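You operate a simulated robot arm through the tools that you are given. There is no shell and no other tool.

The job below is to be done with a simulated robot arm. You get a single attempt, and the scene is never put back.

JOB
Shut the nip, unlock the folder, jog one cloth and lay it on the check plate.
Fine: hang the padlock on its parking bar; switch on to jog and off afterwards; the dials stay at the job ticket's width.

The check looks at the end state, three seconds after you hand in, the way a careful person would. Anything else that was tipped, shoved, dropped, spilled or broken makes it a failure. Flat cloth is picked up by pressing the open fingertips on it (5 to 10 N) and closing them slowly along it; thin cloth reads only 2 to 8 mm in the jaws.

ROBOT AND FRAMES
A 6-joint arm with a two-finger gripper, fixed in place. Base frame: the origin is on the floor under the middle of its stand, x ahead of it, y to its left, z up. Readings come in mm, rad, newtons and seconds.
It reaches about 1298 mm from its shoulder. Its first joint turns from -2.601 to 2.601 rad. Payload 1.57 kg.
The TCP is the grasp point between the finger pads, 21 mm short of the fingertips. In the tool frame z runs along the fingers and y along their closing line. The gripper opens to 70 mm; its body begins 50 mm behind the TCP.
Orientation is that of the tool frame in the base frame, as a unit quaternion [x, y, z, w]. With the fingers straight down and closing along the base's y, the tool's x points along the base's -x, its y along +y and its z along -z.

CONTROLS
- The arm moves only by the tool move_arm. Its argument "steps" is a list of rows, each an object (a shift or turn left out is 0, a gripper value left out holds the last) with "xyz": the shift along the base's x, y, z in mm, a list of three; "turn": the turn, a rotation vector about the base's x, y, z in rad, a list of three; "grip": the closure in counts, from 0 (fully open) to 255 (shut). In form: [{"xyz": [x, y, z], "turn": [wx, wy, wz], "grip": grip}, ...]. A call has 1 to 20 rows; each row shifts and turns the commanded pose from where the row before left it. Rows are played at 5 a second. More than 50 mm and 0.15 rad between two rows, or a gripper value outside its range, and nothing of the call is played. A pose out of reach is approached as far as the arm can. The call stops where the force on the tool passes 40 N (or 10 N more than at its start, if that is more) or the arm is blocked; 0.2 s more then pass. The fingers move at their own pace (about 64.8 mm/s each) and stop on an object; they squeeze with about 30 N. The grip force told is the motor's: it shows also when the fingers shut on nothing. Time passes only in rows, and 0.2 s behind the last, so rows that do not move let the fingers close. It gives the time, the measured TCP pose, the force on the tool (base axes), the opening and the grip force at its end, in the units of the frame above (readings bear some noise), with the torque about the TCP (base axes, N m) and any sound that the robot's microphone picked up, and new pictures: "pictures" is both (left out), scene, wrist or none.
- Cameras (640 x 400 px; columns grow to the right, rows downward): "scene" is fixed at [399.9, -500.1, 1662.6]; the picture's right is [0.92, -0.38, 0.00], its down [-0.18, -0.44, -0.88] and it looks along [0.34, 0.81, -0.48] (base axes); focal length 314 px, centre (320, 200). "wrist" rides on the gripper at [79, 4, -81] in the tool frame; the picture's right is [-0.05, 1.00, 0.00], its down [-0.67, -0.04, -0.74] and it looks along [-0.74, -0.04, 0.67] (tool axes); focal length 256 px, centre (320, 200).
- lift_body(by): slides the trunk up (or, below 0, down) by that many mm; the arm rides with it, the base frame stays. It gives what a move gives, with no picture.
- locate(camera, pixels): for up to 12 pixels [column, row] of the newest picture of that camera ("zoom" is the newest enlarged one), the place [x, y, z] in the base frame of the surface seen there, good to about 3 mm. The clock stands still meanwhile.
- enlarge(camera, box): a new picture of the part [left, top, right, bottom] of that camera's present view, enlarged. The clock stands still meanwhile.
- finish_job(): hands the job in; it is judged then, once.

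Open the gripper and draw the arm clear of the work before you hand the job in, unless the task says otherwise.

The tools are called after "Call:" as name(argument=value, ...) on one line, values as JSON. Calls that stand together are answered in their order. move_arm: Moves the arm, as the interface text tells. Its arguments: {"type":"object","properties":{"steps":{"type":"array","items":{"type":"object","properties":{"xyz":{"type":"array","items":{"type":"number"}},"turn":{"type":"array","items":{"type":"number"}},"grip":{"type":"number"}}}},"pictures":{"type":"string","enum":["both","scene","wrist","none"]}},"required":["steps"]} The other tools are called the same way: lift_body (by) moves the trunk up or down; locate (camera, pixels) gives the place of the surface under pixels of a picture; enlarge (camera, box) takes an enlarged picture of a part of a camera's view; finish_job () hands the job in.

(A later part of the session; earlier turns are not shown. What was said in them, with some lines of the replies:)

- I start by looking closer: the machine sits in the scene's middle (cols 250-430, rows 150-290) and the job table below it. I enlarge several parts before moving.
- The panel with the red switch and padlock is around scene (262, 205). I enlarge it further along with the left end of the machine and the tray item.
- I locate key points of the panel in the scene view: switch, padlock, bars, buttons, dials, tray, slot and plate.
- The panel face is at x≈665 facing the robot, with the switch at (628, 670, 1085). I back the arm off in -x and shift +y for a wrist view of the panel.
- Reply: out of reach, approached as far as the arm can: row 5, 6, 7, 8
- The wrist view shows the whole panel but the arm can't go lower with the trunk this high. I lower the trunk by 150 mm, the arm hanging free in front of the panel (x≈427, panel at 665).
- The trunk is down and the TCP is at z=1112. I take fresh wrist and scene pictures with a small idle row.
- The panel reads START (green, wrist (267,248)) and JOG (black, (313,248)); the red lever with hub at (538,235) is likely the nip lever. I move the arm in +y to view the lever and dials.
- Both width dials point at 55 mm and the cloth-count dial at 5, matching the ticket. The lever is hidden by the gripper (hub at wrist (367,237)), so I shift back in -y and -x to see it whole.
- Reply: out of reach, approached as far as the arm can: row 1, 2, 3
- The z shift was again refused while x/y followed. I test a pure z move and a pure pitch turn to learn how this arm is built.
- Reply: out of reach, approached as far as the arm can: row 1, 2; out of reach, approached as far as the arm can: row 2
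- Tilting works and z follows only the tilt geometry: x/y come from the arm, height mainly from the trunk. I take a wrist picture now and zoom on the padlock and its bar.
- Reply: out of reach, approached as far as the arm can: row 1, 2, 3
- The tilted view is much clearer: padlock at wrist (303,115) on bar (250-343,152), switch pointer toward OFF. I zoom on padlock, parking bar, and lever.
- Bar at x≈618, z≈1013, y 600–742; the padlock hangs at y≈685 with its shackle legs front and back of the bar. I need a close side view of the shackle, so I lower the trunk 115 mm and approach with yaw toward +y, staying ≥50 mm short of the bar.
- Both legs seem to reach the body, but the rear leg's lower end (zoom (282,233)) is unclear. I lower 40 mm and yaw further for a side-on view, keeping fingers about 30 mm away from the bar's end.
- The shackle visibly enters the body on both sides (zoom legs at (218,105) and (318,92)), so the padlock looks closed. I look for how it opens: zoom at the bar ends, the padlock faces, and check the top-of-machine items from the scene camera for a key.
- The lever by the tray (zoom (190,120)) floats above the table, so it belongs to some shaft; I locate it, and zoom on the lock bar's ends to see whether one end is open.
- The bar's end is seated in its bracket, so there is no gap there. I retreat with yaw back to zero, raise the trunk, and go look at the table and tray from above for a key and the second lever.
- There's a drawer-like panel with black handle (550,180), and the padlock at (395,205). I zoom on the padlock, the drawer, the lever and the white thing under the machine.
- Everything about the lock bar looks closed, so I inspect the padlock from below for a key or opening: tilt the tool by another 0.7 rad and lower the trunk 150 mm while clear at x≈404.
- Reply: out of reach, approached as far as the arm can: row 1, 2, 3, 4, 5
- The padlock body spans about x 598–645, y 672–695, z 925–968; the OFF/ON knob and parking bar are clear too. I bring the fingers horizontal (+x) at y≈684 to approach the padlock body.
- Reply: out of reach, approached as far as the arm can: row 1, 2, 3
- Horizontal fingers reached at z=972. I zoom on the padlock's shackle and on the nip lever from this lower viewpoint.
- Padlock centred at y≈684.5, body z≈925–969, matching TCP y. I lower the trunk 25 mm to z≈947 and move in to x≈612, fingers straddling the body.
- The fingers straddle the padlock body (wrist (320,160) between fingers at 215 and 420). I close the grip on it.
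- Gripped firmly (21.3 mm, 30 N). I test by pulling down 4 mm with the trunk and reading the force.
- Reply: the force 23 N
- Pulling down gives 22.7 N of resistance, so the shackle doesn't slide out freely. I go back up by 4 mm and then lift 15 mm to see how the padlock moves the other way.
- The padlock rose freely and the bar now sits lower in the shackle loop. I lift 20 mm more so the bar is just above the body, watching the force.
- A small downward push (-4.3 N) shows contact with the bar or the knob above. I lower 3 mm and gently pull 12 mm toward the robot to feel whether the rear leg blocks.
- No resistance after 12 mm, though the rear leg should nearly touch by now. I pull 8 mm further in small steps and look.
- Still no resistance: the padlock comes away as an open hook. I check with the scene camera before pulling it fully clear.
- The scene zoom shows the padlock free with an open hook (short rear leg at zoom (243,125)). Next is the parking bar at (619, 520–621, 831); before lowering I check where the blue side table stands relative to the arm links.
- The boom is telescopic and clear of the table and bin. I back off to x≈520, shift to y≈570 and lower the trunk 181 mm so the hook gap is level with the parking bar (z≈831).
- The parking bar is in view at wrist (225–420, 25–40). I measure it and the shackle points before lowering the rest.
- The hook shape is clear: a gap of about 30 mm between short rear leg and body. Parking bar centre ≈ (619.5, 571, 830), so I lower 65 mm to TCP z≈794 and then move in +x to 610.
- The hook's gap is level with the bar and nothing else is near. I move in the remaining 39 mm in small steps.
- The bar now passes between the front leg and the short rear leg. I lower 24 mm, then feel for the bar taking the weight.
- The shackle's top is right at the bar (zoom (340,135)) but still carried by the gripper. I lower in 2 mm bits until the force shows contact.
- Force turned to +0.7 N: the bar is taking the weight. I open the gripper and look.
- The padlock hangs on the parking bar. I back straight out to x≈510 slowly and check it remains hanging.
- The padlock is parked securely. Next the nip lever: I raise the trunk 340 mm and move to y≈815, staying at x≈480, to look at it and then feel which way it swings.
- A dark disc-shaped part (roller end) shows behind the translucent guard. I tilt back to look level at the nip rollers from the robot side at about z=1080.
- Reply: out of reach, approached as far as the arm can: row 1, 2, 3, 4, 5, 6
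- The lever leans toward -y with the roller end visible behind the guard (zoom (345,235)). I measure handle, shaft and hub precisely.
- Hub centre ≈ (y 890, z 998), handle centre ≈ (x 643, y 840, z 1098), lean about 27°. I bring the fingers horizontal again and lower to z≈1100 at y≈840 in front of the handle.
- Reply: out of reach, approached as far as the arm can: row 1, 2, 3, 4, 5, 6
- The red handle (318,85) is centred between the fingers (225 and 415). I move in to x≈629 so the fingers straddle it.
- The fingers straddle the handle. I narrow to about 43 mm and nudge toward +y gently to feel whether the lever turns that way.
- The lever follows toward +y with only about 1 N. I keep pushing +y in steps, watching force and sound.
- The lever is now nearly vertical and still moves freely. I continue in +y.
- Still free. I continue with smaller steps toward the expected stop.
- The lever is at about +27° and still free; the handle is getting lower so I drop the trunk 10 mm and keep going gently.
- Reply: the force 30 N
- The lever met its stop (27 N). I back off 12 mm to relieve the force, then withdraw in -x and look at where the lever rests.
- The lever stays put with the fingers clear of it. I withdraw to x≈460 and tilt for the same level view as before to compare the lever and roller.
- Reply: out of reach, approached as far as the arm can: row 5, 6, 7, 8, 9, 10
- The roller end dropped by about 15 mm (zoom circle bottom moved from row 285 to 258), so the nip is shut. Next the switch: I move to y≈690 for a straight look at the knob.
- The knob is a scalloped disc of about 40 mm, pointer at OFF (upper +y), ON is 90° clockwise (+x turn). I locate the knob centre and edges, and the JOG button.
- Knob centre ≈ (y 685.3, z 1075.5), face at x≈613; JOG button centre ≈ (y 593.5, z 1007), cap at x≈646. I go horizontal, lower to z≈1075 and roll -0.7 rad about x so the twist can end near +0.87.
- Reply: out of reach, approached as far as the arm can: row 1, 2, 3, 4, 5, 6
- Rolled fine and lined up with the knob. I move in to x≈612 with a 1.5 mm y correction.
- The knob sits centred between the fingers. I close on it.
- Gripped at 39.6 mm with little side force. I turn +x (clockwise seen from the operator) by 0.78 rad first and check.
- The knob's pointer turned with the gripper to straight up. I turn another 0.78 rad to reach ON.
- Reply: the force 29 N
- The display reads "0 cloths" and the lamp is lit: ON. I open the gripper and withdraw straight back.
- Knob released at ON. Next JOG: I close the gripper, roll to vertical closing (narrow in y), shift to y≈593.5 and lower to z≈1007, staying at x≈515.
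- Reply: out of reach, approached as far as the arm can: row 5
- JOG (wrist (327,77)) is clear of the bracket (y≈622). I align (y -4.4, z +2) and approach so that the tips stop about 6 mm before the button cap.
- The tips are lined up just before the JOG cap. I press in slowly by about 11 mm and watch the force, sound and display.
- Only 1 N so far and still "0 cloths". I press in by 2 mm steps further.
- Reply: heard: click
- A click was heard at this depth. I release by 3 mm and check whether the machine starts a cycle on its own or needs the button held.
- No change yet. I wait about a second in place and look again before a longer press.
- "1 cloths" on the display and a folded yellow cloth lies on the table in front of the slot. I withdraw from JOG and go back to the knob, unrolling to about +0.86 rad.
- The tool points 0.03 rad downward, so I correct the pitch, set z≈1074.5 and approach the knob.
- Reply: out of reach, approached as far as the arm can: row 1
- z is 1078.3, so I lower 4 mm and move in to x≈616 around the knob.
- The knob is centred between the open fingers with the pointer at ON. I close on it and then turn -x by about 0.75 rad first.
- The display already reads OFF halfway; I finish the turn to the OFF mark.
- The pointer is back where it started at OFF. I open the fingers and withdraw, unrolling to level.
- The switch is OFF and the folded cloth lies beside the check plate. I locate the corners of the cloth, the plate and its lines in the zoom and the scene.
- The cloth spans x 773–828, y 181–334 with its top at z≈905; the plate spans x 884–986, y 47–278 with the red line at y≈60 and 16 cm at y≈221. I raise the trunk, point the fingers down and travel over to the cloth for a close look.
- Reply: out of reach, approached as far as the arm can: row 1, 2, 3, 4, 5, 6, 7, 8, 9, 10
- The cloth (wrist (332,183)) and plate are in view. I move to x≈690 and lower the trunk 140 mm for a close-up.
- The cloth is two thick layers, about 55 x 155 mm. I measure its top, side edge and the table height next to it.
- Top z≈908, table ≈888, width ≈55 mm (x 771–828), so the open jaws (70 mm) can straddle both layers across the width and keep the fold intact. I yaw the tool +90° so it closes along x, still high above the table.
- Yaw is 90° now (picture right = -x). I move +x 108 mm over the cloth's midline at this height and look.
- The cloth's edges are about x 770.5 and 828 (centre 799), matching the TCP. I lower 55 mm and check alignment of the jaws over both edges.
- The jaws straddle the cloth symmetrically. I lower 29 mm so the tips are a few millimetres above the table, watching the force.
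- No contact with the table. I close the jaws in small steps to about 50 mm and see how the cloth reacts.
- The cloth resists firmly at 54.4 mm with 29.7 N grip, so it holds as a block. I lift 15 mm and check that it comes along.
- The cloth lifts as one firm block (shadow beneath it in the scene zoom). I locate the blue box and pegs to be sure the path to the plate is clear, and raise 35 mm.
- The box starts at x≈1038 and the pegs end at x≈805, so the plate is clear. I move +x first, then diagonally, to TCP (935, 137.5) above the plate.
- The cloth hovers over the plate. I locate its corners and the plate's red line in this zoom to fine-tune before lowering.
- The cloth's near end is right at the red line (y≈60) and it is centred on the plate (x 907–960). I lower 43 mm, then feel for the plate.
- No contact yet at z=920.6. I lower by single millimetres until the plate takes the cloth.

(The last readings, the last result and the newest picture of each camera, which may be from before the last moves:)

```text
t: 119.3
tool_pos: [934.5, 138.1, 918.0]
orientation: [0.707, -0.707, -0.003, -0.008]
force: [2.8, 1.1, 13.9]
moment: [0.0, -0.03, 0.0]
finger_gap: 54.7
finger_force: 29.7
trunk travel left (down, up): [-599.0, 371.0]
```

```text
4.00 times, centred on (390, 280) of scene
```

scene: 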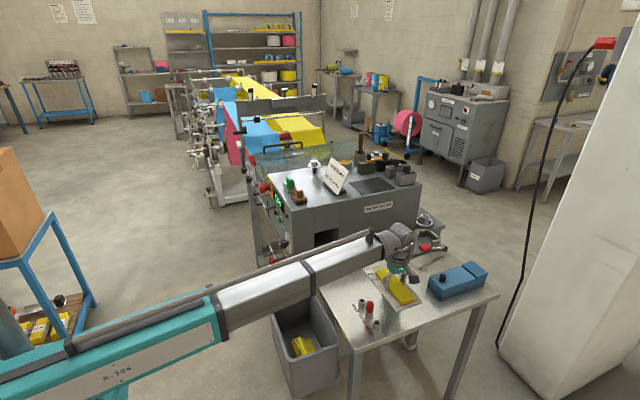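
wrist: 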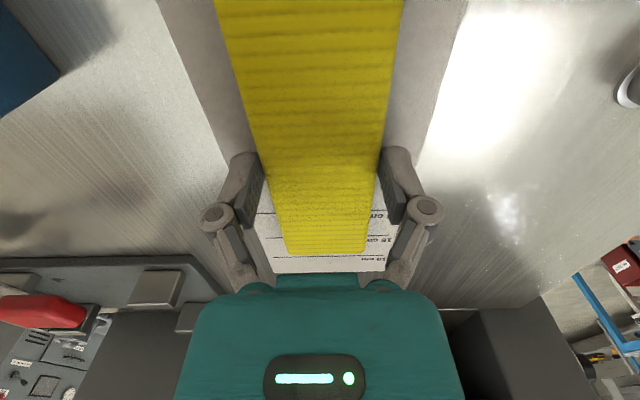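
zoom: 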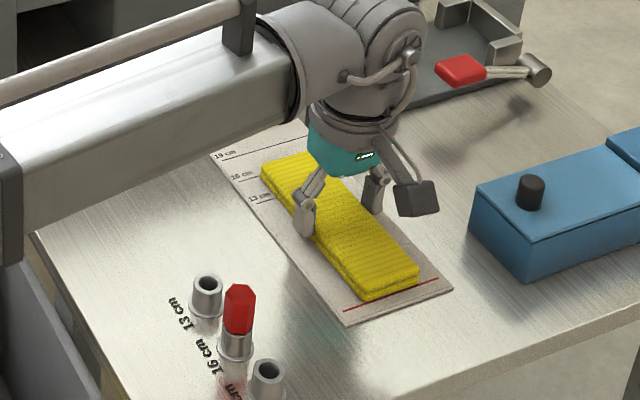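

Contact at 14 N; the cloth sits on the plate. I raise 1 mm to relieve the force and open the jaws.

Call:
lift_body(by=1)

Call:
move_arm(steps=[{"grip": 50}, {"grip": 25}, {"grip": 0}, {"grip": 0}, {"grip": 0}], pictures="both")

Call:
enlarge(camera="wrist", box=[180, 60, 460, 270])

```text
t: 119.8
tool_pos: [934.5, 138.2, 919.4]
orientation: [-0.706, 0.708, 0.003, 0.008]
force: [-1.2, -0.7, 4.1]
moment: [0.0, 0.04, 0.0]
finger_gap: 54.6
finger_force: 29.7
trunk travel left (down, up): [-600.0, 370.0]
```

```text
t: 121.0
tool_pos: [935.0, 137.4, 918.4]
orientation: [-0.707, 0.707, 0.003, 0.008]
force: [-0.5, 0.3, 0.1]
moment: [0.01, -0.02, -0.01]
finger_gap: 69.8
finger_force: 0.1
trunk travel left (down, up): [-600.0, 370.0]
```

scene: 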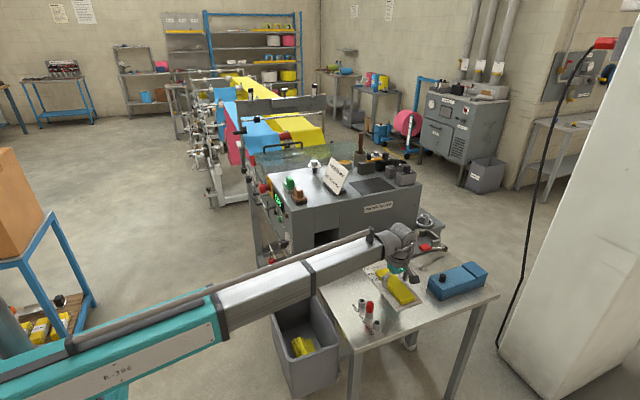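
wrist: 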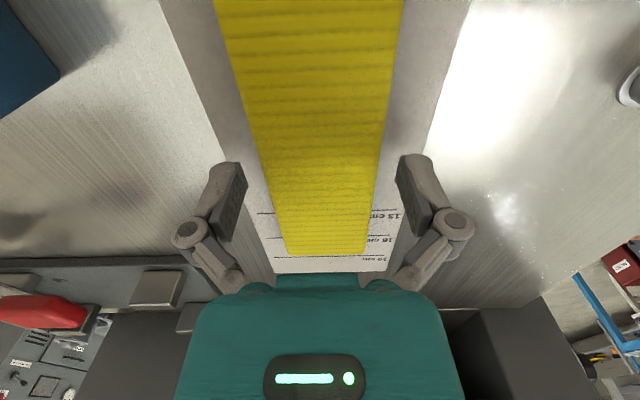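

```text
1.90 times, centred on (320, 165) of wrist
```

zoom: 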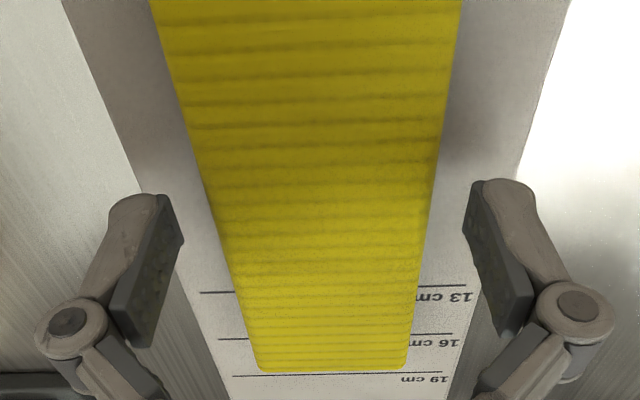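

The jaws are open and clear of the cloth on both sides. I raise the trunk 120 mm straight up and view the result.

Call:
lift_body(by=30)

Call:
lift_body(by=120)

Call:
move_arm(steps=[{"xyz": [-30, 20, 0]}, {"xyz": [-40, 20, 0]}, {"xyz": [-40, 20, 0]}, {"xyz": [-40, 20, 0]}, {"xyz": [-40, 20, 0]}], pictures="both")

Call:
enlarge(camera="scene", box=[340, 240, 440, 330])

```text
t: 121.7
tool_pos: [936.1, 137.2, 947.7]
orientation: [-0.707, 0.708, 0.003, 0.007]
force: [-0.3, 0.1, -0.8]
moment: [0.01, 0.01, 0.03]
finger_gap: 70.3
finger_force: 0.0
trunk travel left (down, up): [-630.0, 340.0]
```

```text
t: 123.2
tool_pos: [936.8, 138.0, 1067.2]
orientation: [-0.707, 0.707, 0.003, 0.008]
force: [-0.6, -0.8, -0.1]
moment: [0.01, -0.04, 0.01]
finger_gap: 70.2
finger_force: 0.1
trunk travel left (down, up): [-750.0, 220.0]
```

```text
t: 124.4
tool_pos: [745.0, 238.0, 1069.3]
orientation: [0.707, -0.707, -0.002, -0.008]
force: [-0.8, 0.0, 0.3]
moment: [-0.01, -0.02, 0.02]
finger_gap: 70.0
finger_force: 0.0
trunk travel left (down, up): [-750.0, 220.0]
```

scene: 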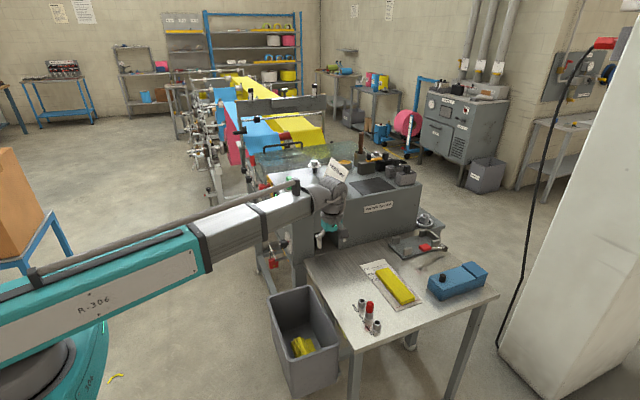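
wrist: 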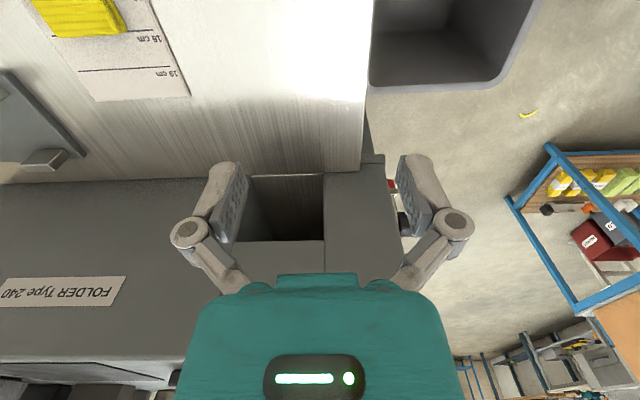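

```text
4.44 times, centred on (390, 285) of scene
```

zoom: 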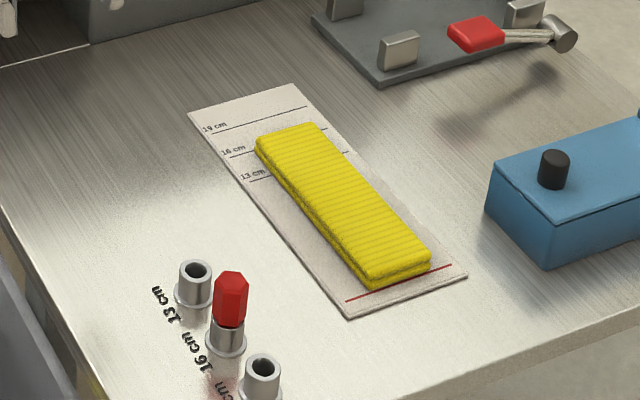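

The cloth lies flat on the plate. I measure its ends against the red line and the 16 cm line.

Call:
locate(camera="zoom", pixels=[[372, 289], [430, 270], [400, 279], [260, 142], [315, 128], [257, 155], [235, 157], [347, 152], [348, 301], [450, 266], [288, 134], [350, 316]])

```text
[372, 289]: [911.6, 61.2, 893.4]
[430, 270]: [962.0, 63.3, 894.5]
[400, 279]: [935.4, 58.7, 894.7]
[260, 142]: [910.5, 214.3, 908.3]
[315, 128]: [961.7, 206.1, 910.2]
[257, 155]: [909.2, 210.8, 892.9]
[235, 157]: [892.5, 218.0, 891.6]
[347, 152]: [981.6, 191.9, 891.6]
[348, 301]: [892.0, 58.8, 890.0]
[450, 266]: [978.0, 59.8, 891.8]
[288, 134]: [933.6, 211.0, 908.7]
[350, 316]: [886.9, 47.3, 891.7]
```

The cloth spans y≈60–214 on the plate, starting at the red line. I retreat the arm away from the work and check the whole scene.

Call:
move_arm(steps=[{"xyz": [-45, 0, 0]}, {"xyz": [-45, 0, 0]}, {"xyz": [-45, 0, 0]}, {"xyz": [-45, 0, 0]}, {"xyz": [-45, 0, 0]}, {"xyz": [-45, 0, 0]}], pictures="both")

Call:
enlarge(camera="scene", box=[225, 140, 385, 260])

Call:
enlarge(camera="scene", box=[230, 220, 330, 295])

Call:
enlarge(camera="scene", box=[225, 135, 305, 195])

Call:
enlarge(camera="scene", box=[300, 225, 500, 355])

```text
t: 125.8
tool_pos: [477.3, 238.7, 1068.0]
orientation: [-0.706, 0.708, 0.002, 0.007]
force: [0.6, -0.5, 0.0]
moment: [-0.01, -0.02, 0.01]
finger_gap: 70.2
finger_force: 0.0
trunk travel left (down, up): [-750.0, 220.0]
```

scene: 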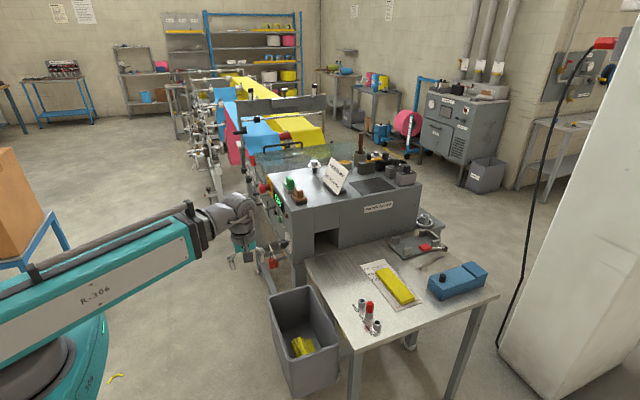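
wrist: 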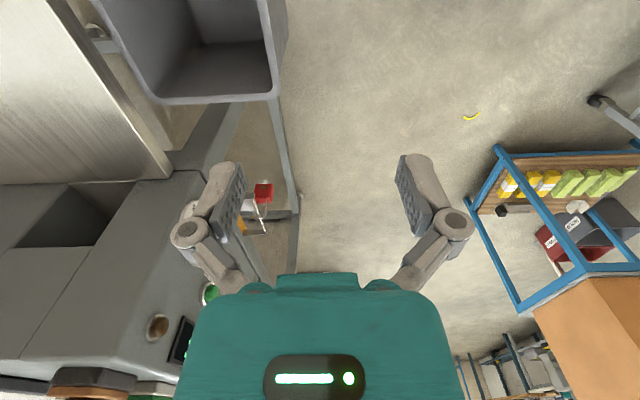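

```text
3.33 times, centred on (305, 200) of scene
```

zoom: 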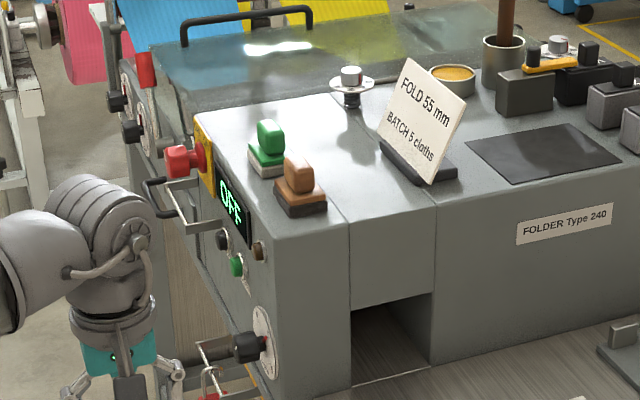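

```text
5.33 times, centred on (280, 258) of scene
```

zoom: 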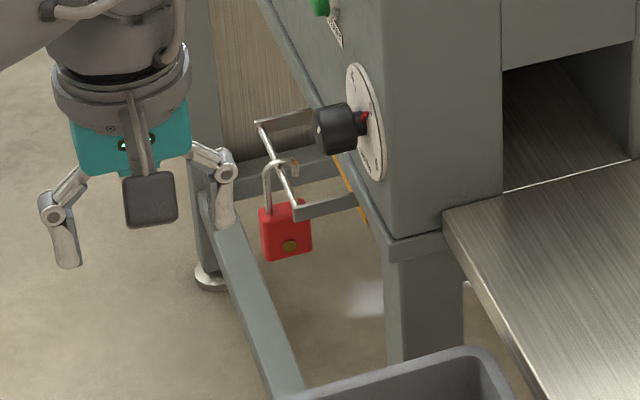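

```text
6.67 times, centred on (265, 165) of scene
```

zoom: 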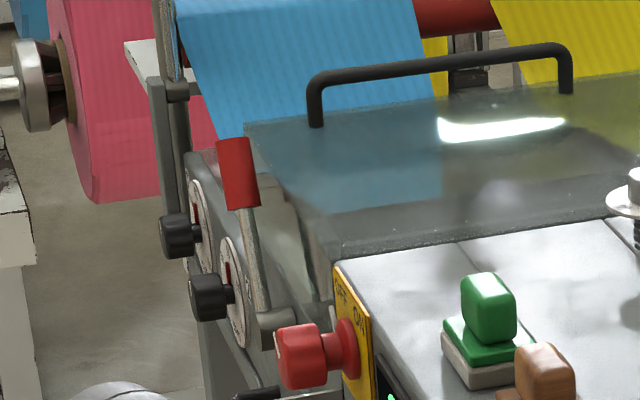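

```text
3.08 times, centred on (400, 290) of scene
```

zoom: 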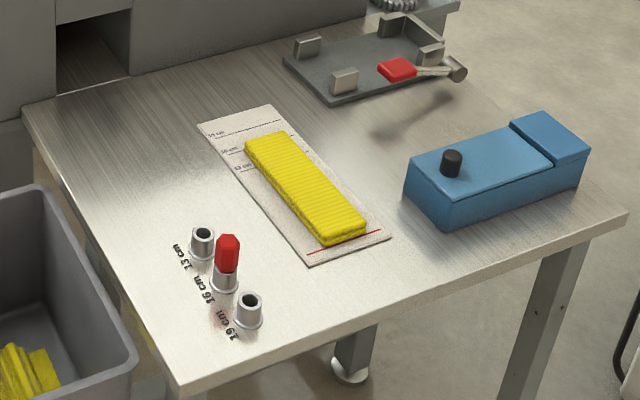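

Everything is in place: display OFF, padlock on the parking bar, nip lever over, dials untouched, cloth on the plate. I draw the arm further clear by raising it and swinging away toward y≈60.

Call:
lift_body(by=120)

Call:
move_arm(steps=[{"xyz": [10, -45, 0]}, {"xyz": [10, -45, 0]}, {"xyz": [10, -45, 0]}, {"xyz": [5, -45, 0]}], pictures="both")

Call:
enlarge(camera="scene", box=[225, 140, 345, 290])

```text
t: 127.3
tool_pos: [479.2, 239.1, 1189.0]
orientation: [-0.706, 0.708, 0.002, 0.006]
force: [0.3, 0.5, -0.5]
moment: [0.02, 0.04, 0.02]
finger_gap: 69.8
finger_force: 0.1
trunk travel left (down, up): [-870.0, 100.0]
```

```text
t: 128.3
tool_pos: [533.9, 64.9, 1188.4]
orientation: [-0.707, 0.707, 0.003, 0.006]
force: [-0.1, -0.2, -0.3]
moment: [-0.01, -0.02, 0.03]
finger_gap: 70.1
finger_force: 0.0
out of reach, approached as far as the arm can: row 1, 2, 3
trunk travel left (down, up): [-870.0, 100.0]
```

scene: 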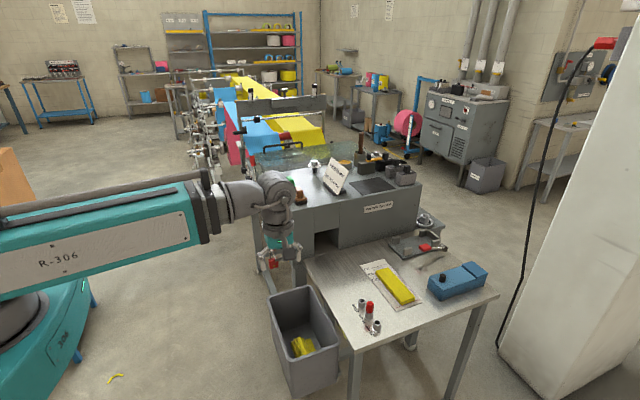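
wrist: 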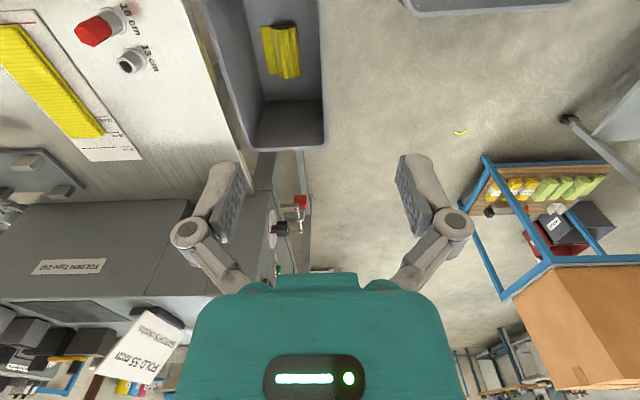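

```text
2.67 times, centred on (285, 215) of scene
```

zoom: 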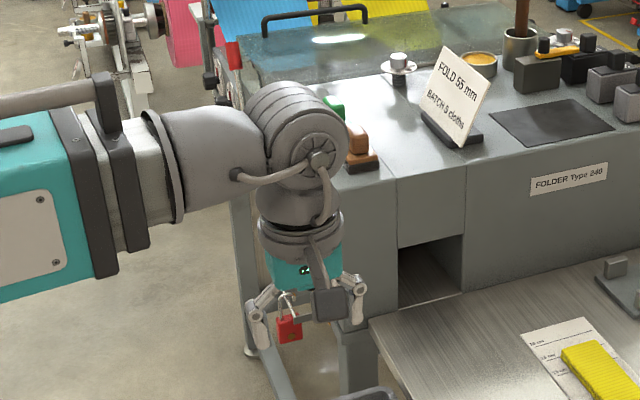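

The gripper is open and empty at (534, 65, 1188), far from machine and table, and the cloth, padlock and lever are all as they should be. I hand in the job.

Call:
finish_job()

```text
The job is handed in.
```

The job is handed in, and the last pictures before handing in show every part of it done.

- **Nip:** the red lever is over against its stop, and the roller came down about 15 mm as it moved.
- **Padlock:** it hangs by its open shackle on the parking bar below the panel.
- **Switch and jog:** I switched on and pressed JOG once. The display counted "1 cloths" and one yellow cloth came out. The switch is back at OFF and the display reads OFF.
- **Cloth:** it lies flat on the check plate with its near end at the red line. It measures about 154 mm, so its far end stops roughly 7 mm short of the 16 cm line (my readings are good to about 3 mm).
- **Dials:** I did not touch them. Both width dials read 55 mm when I checked them at the start, and the cloth-count dial read 5, as on the ticket.

Nothing was dropped or knocked over that I could see. The gripper is open and the arm is drawn clear of the machine and table.
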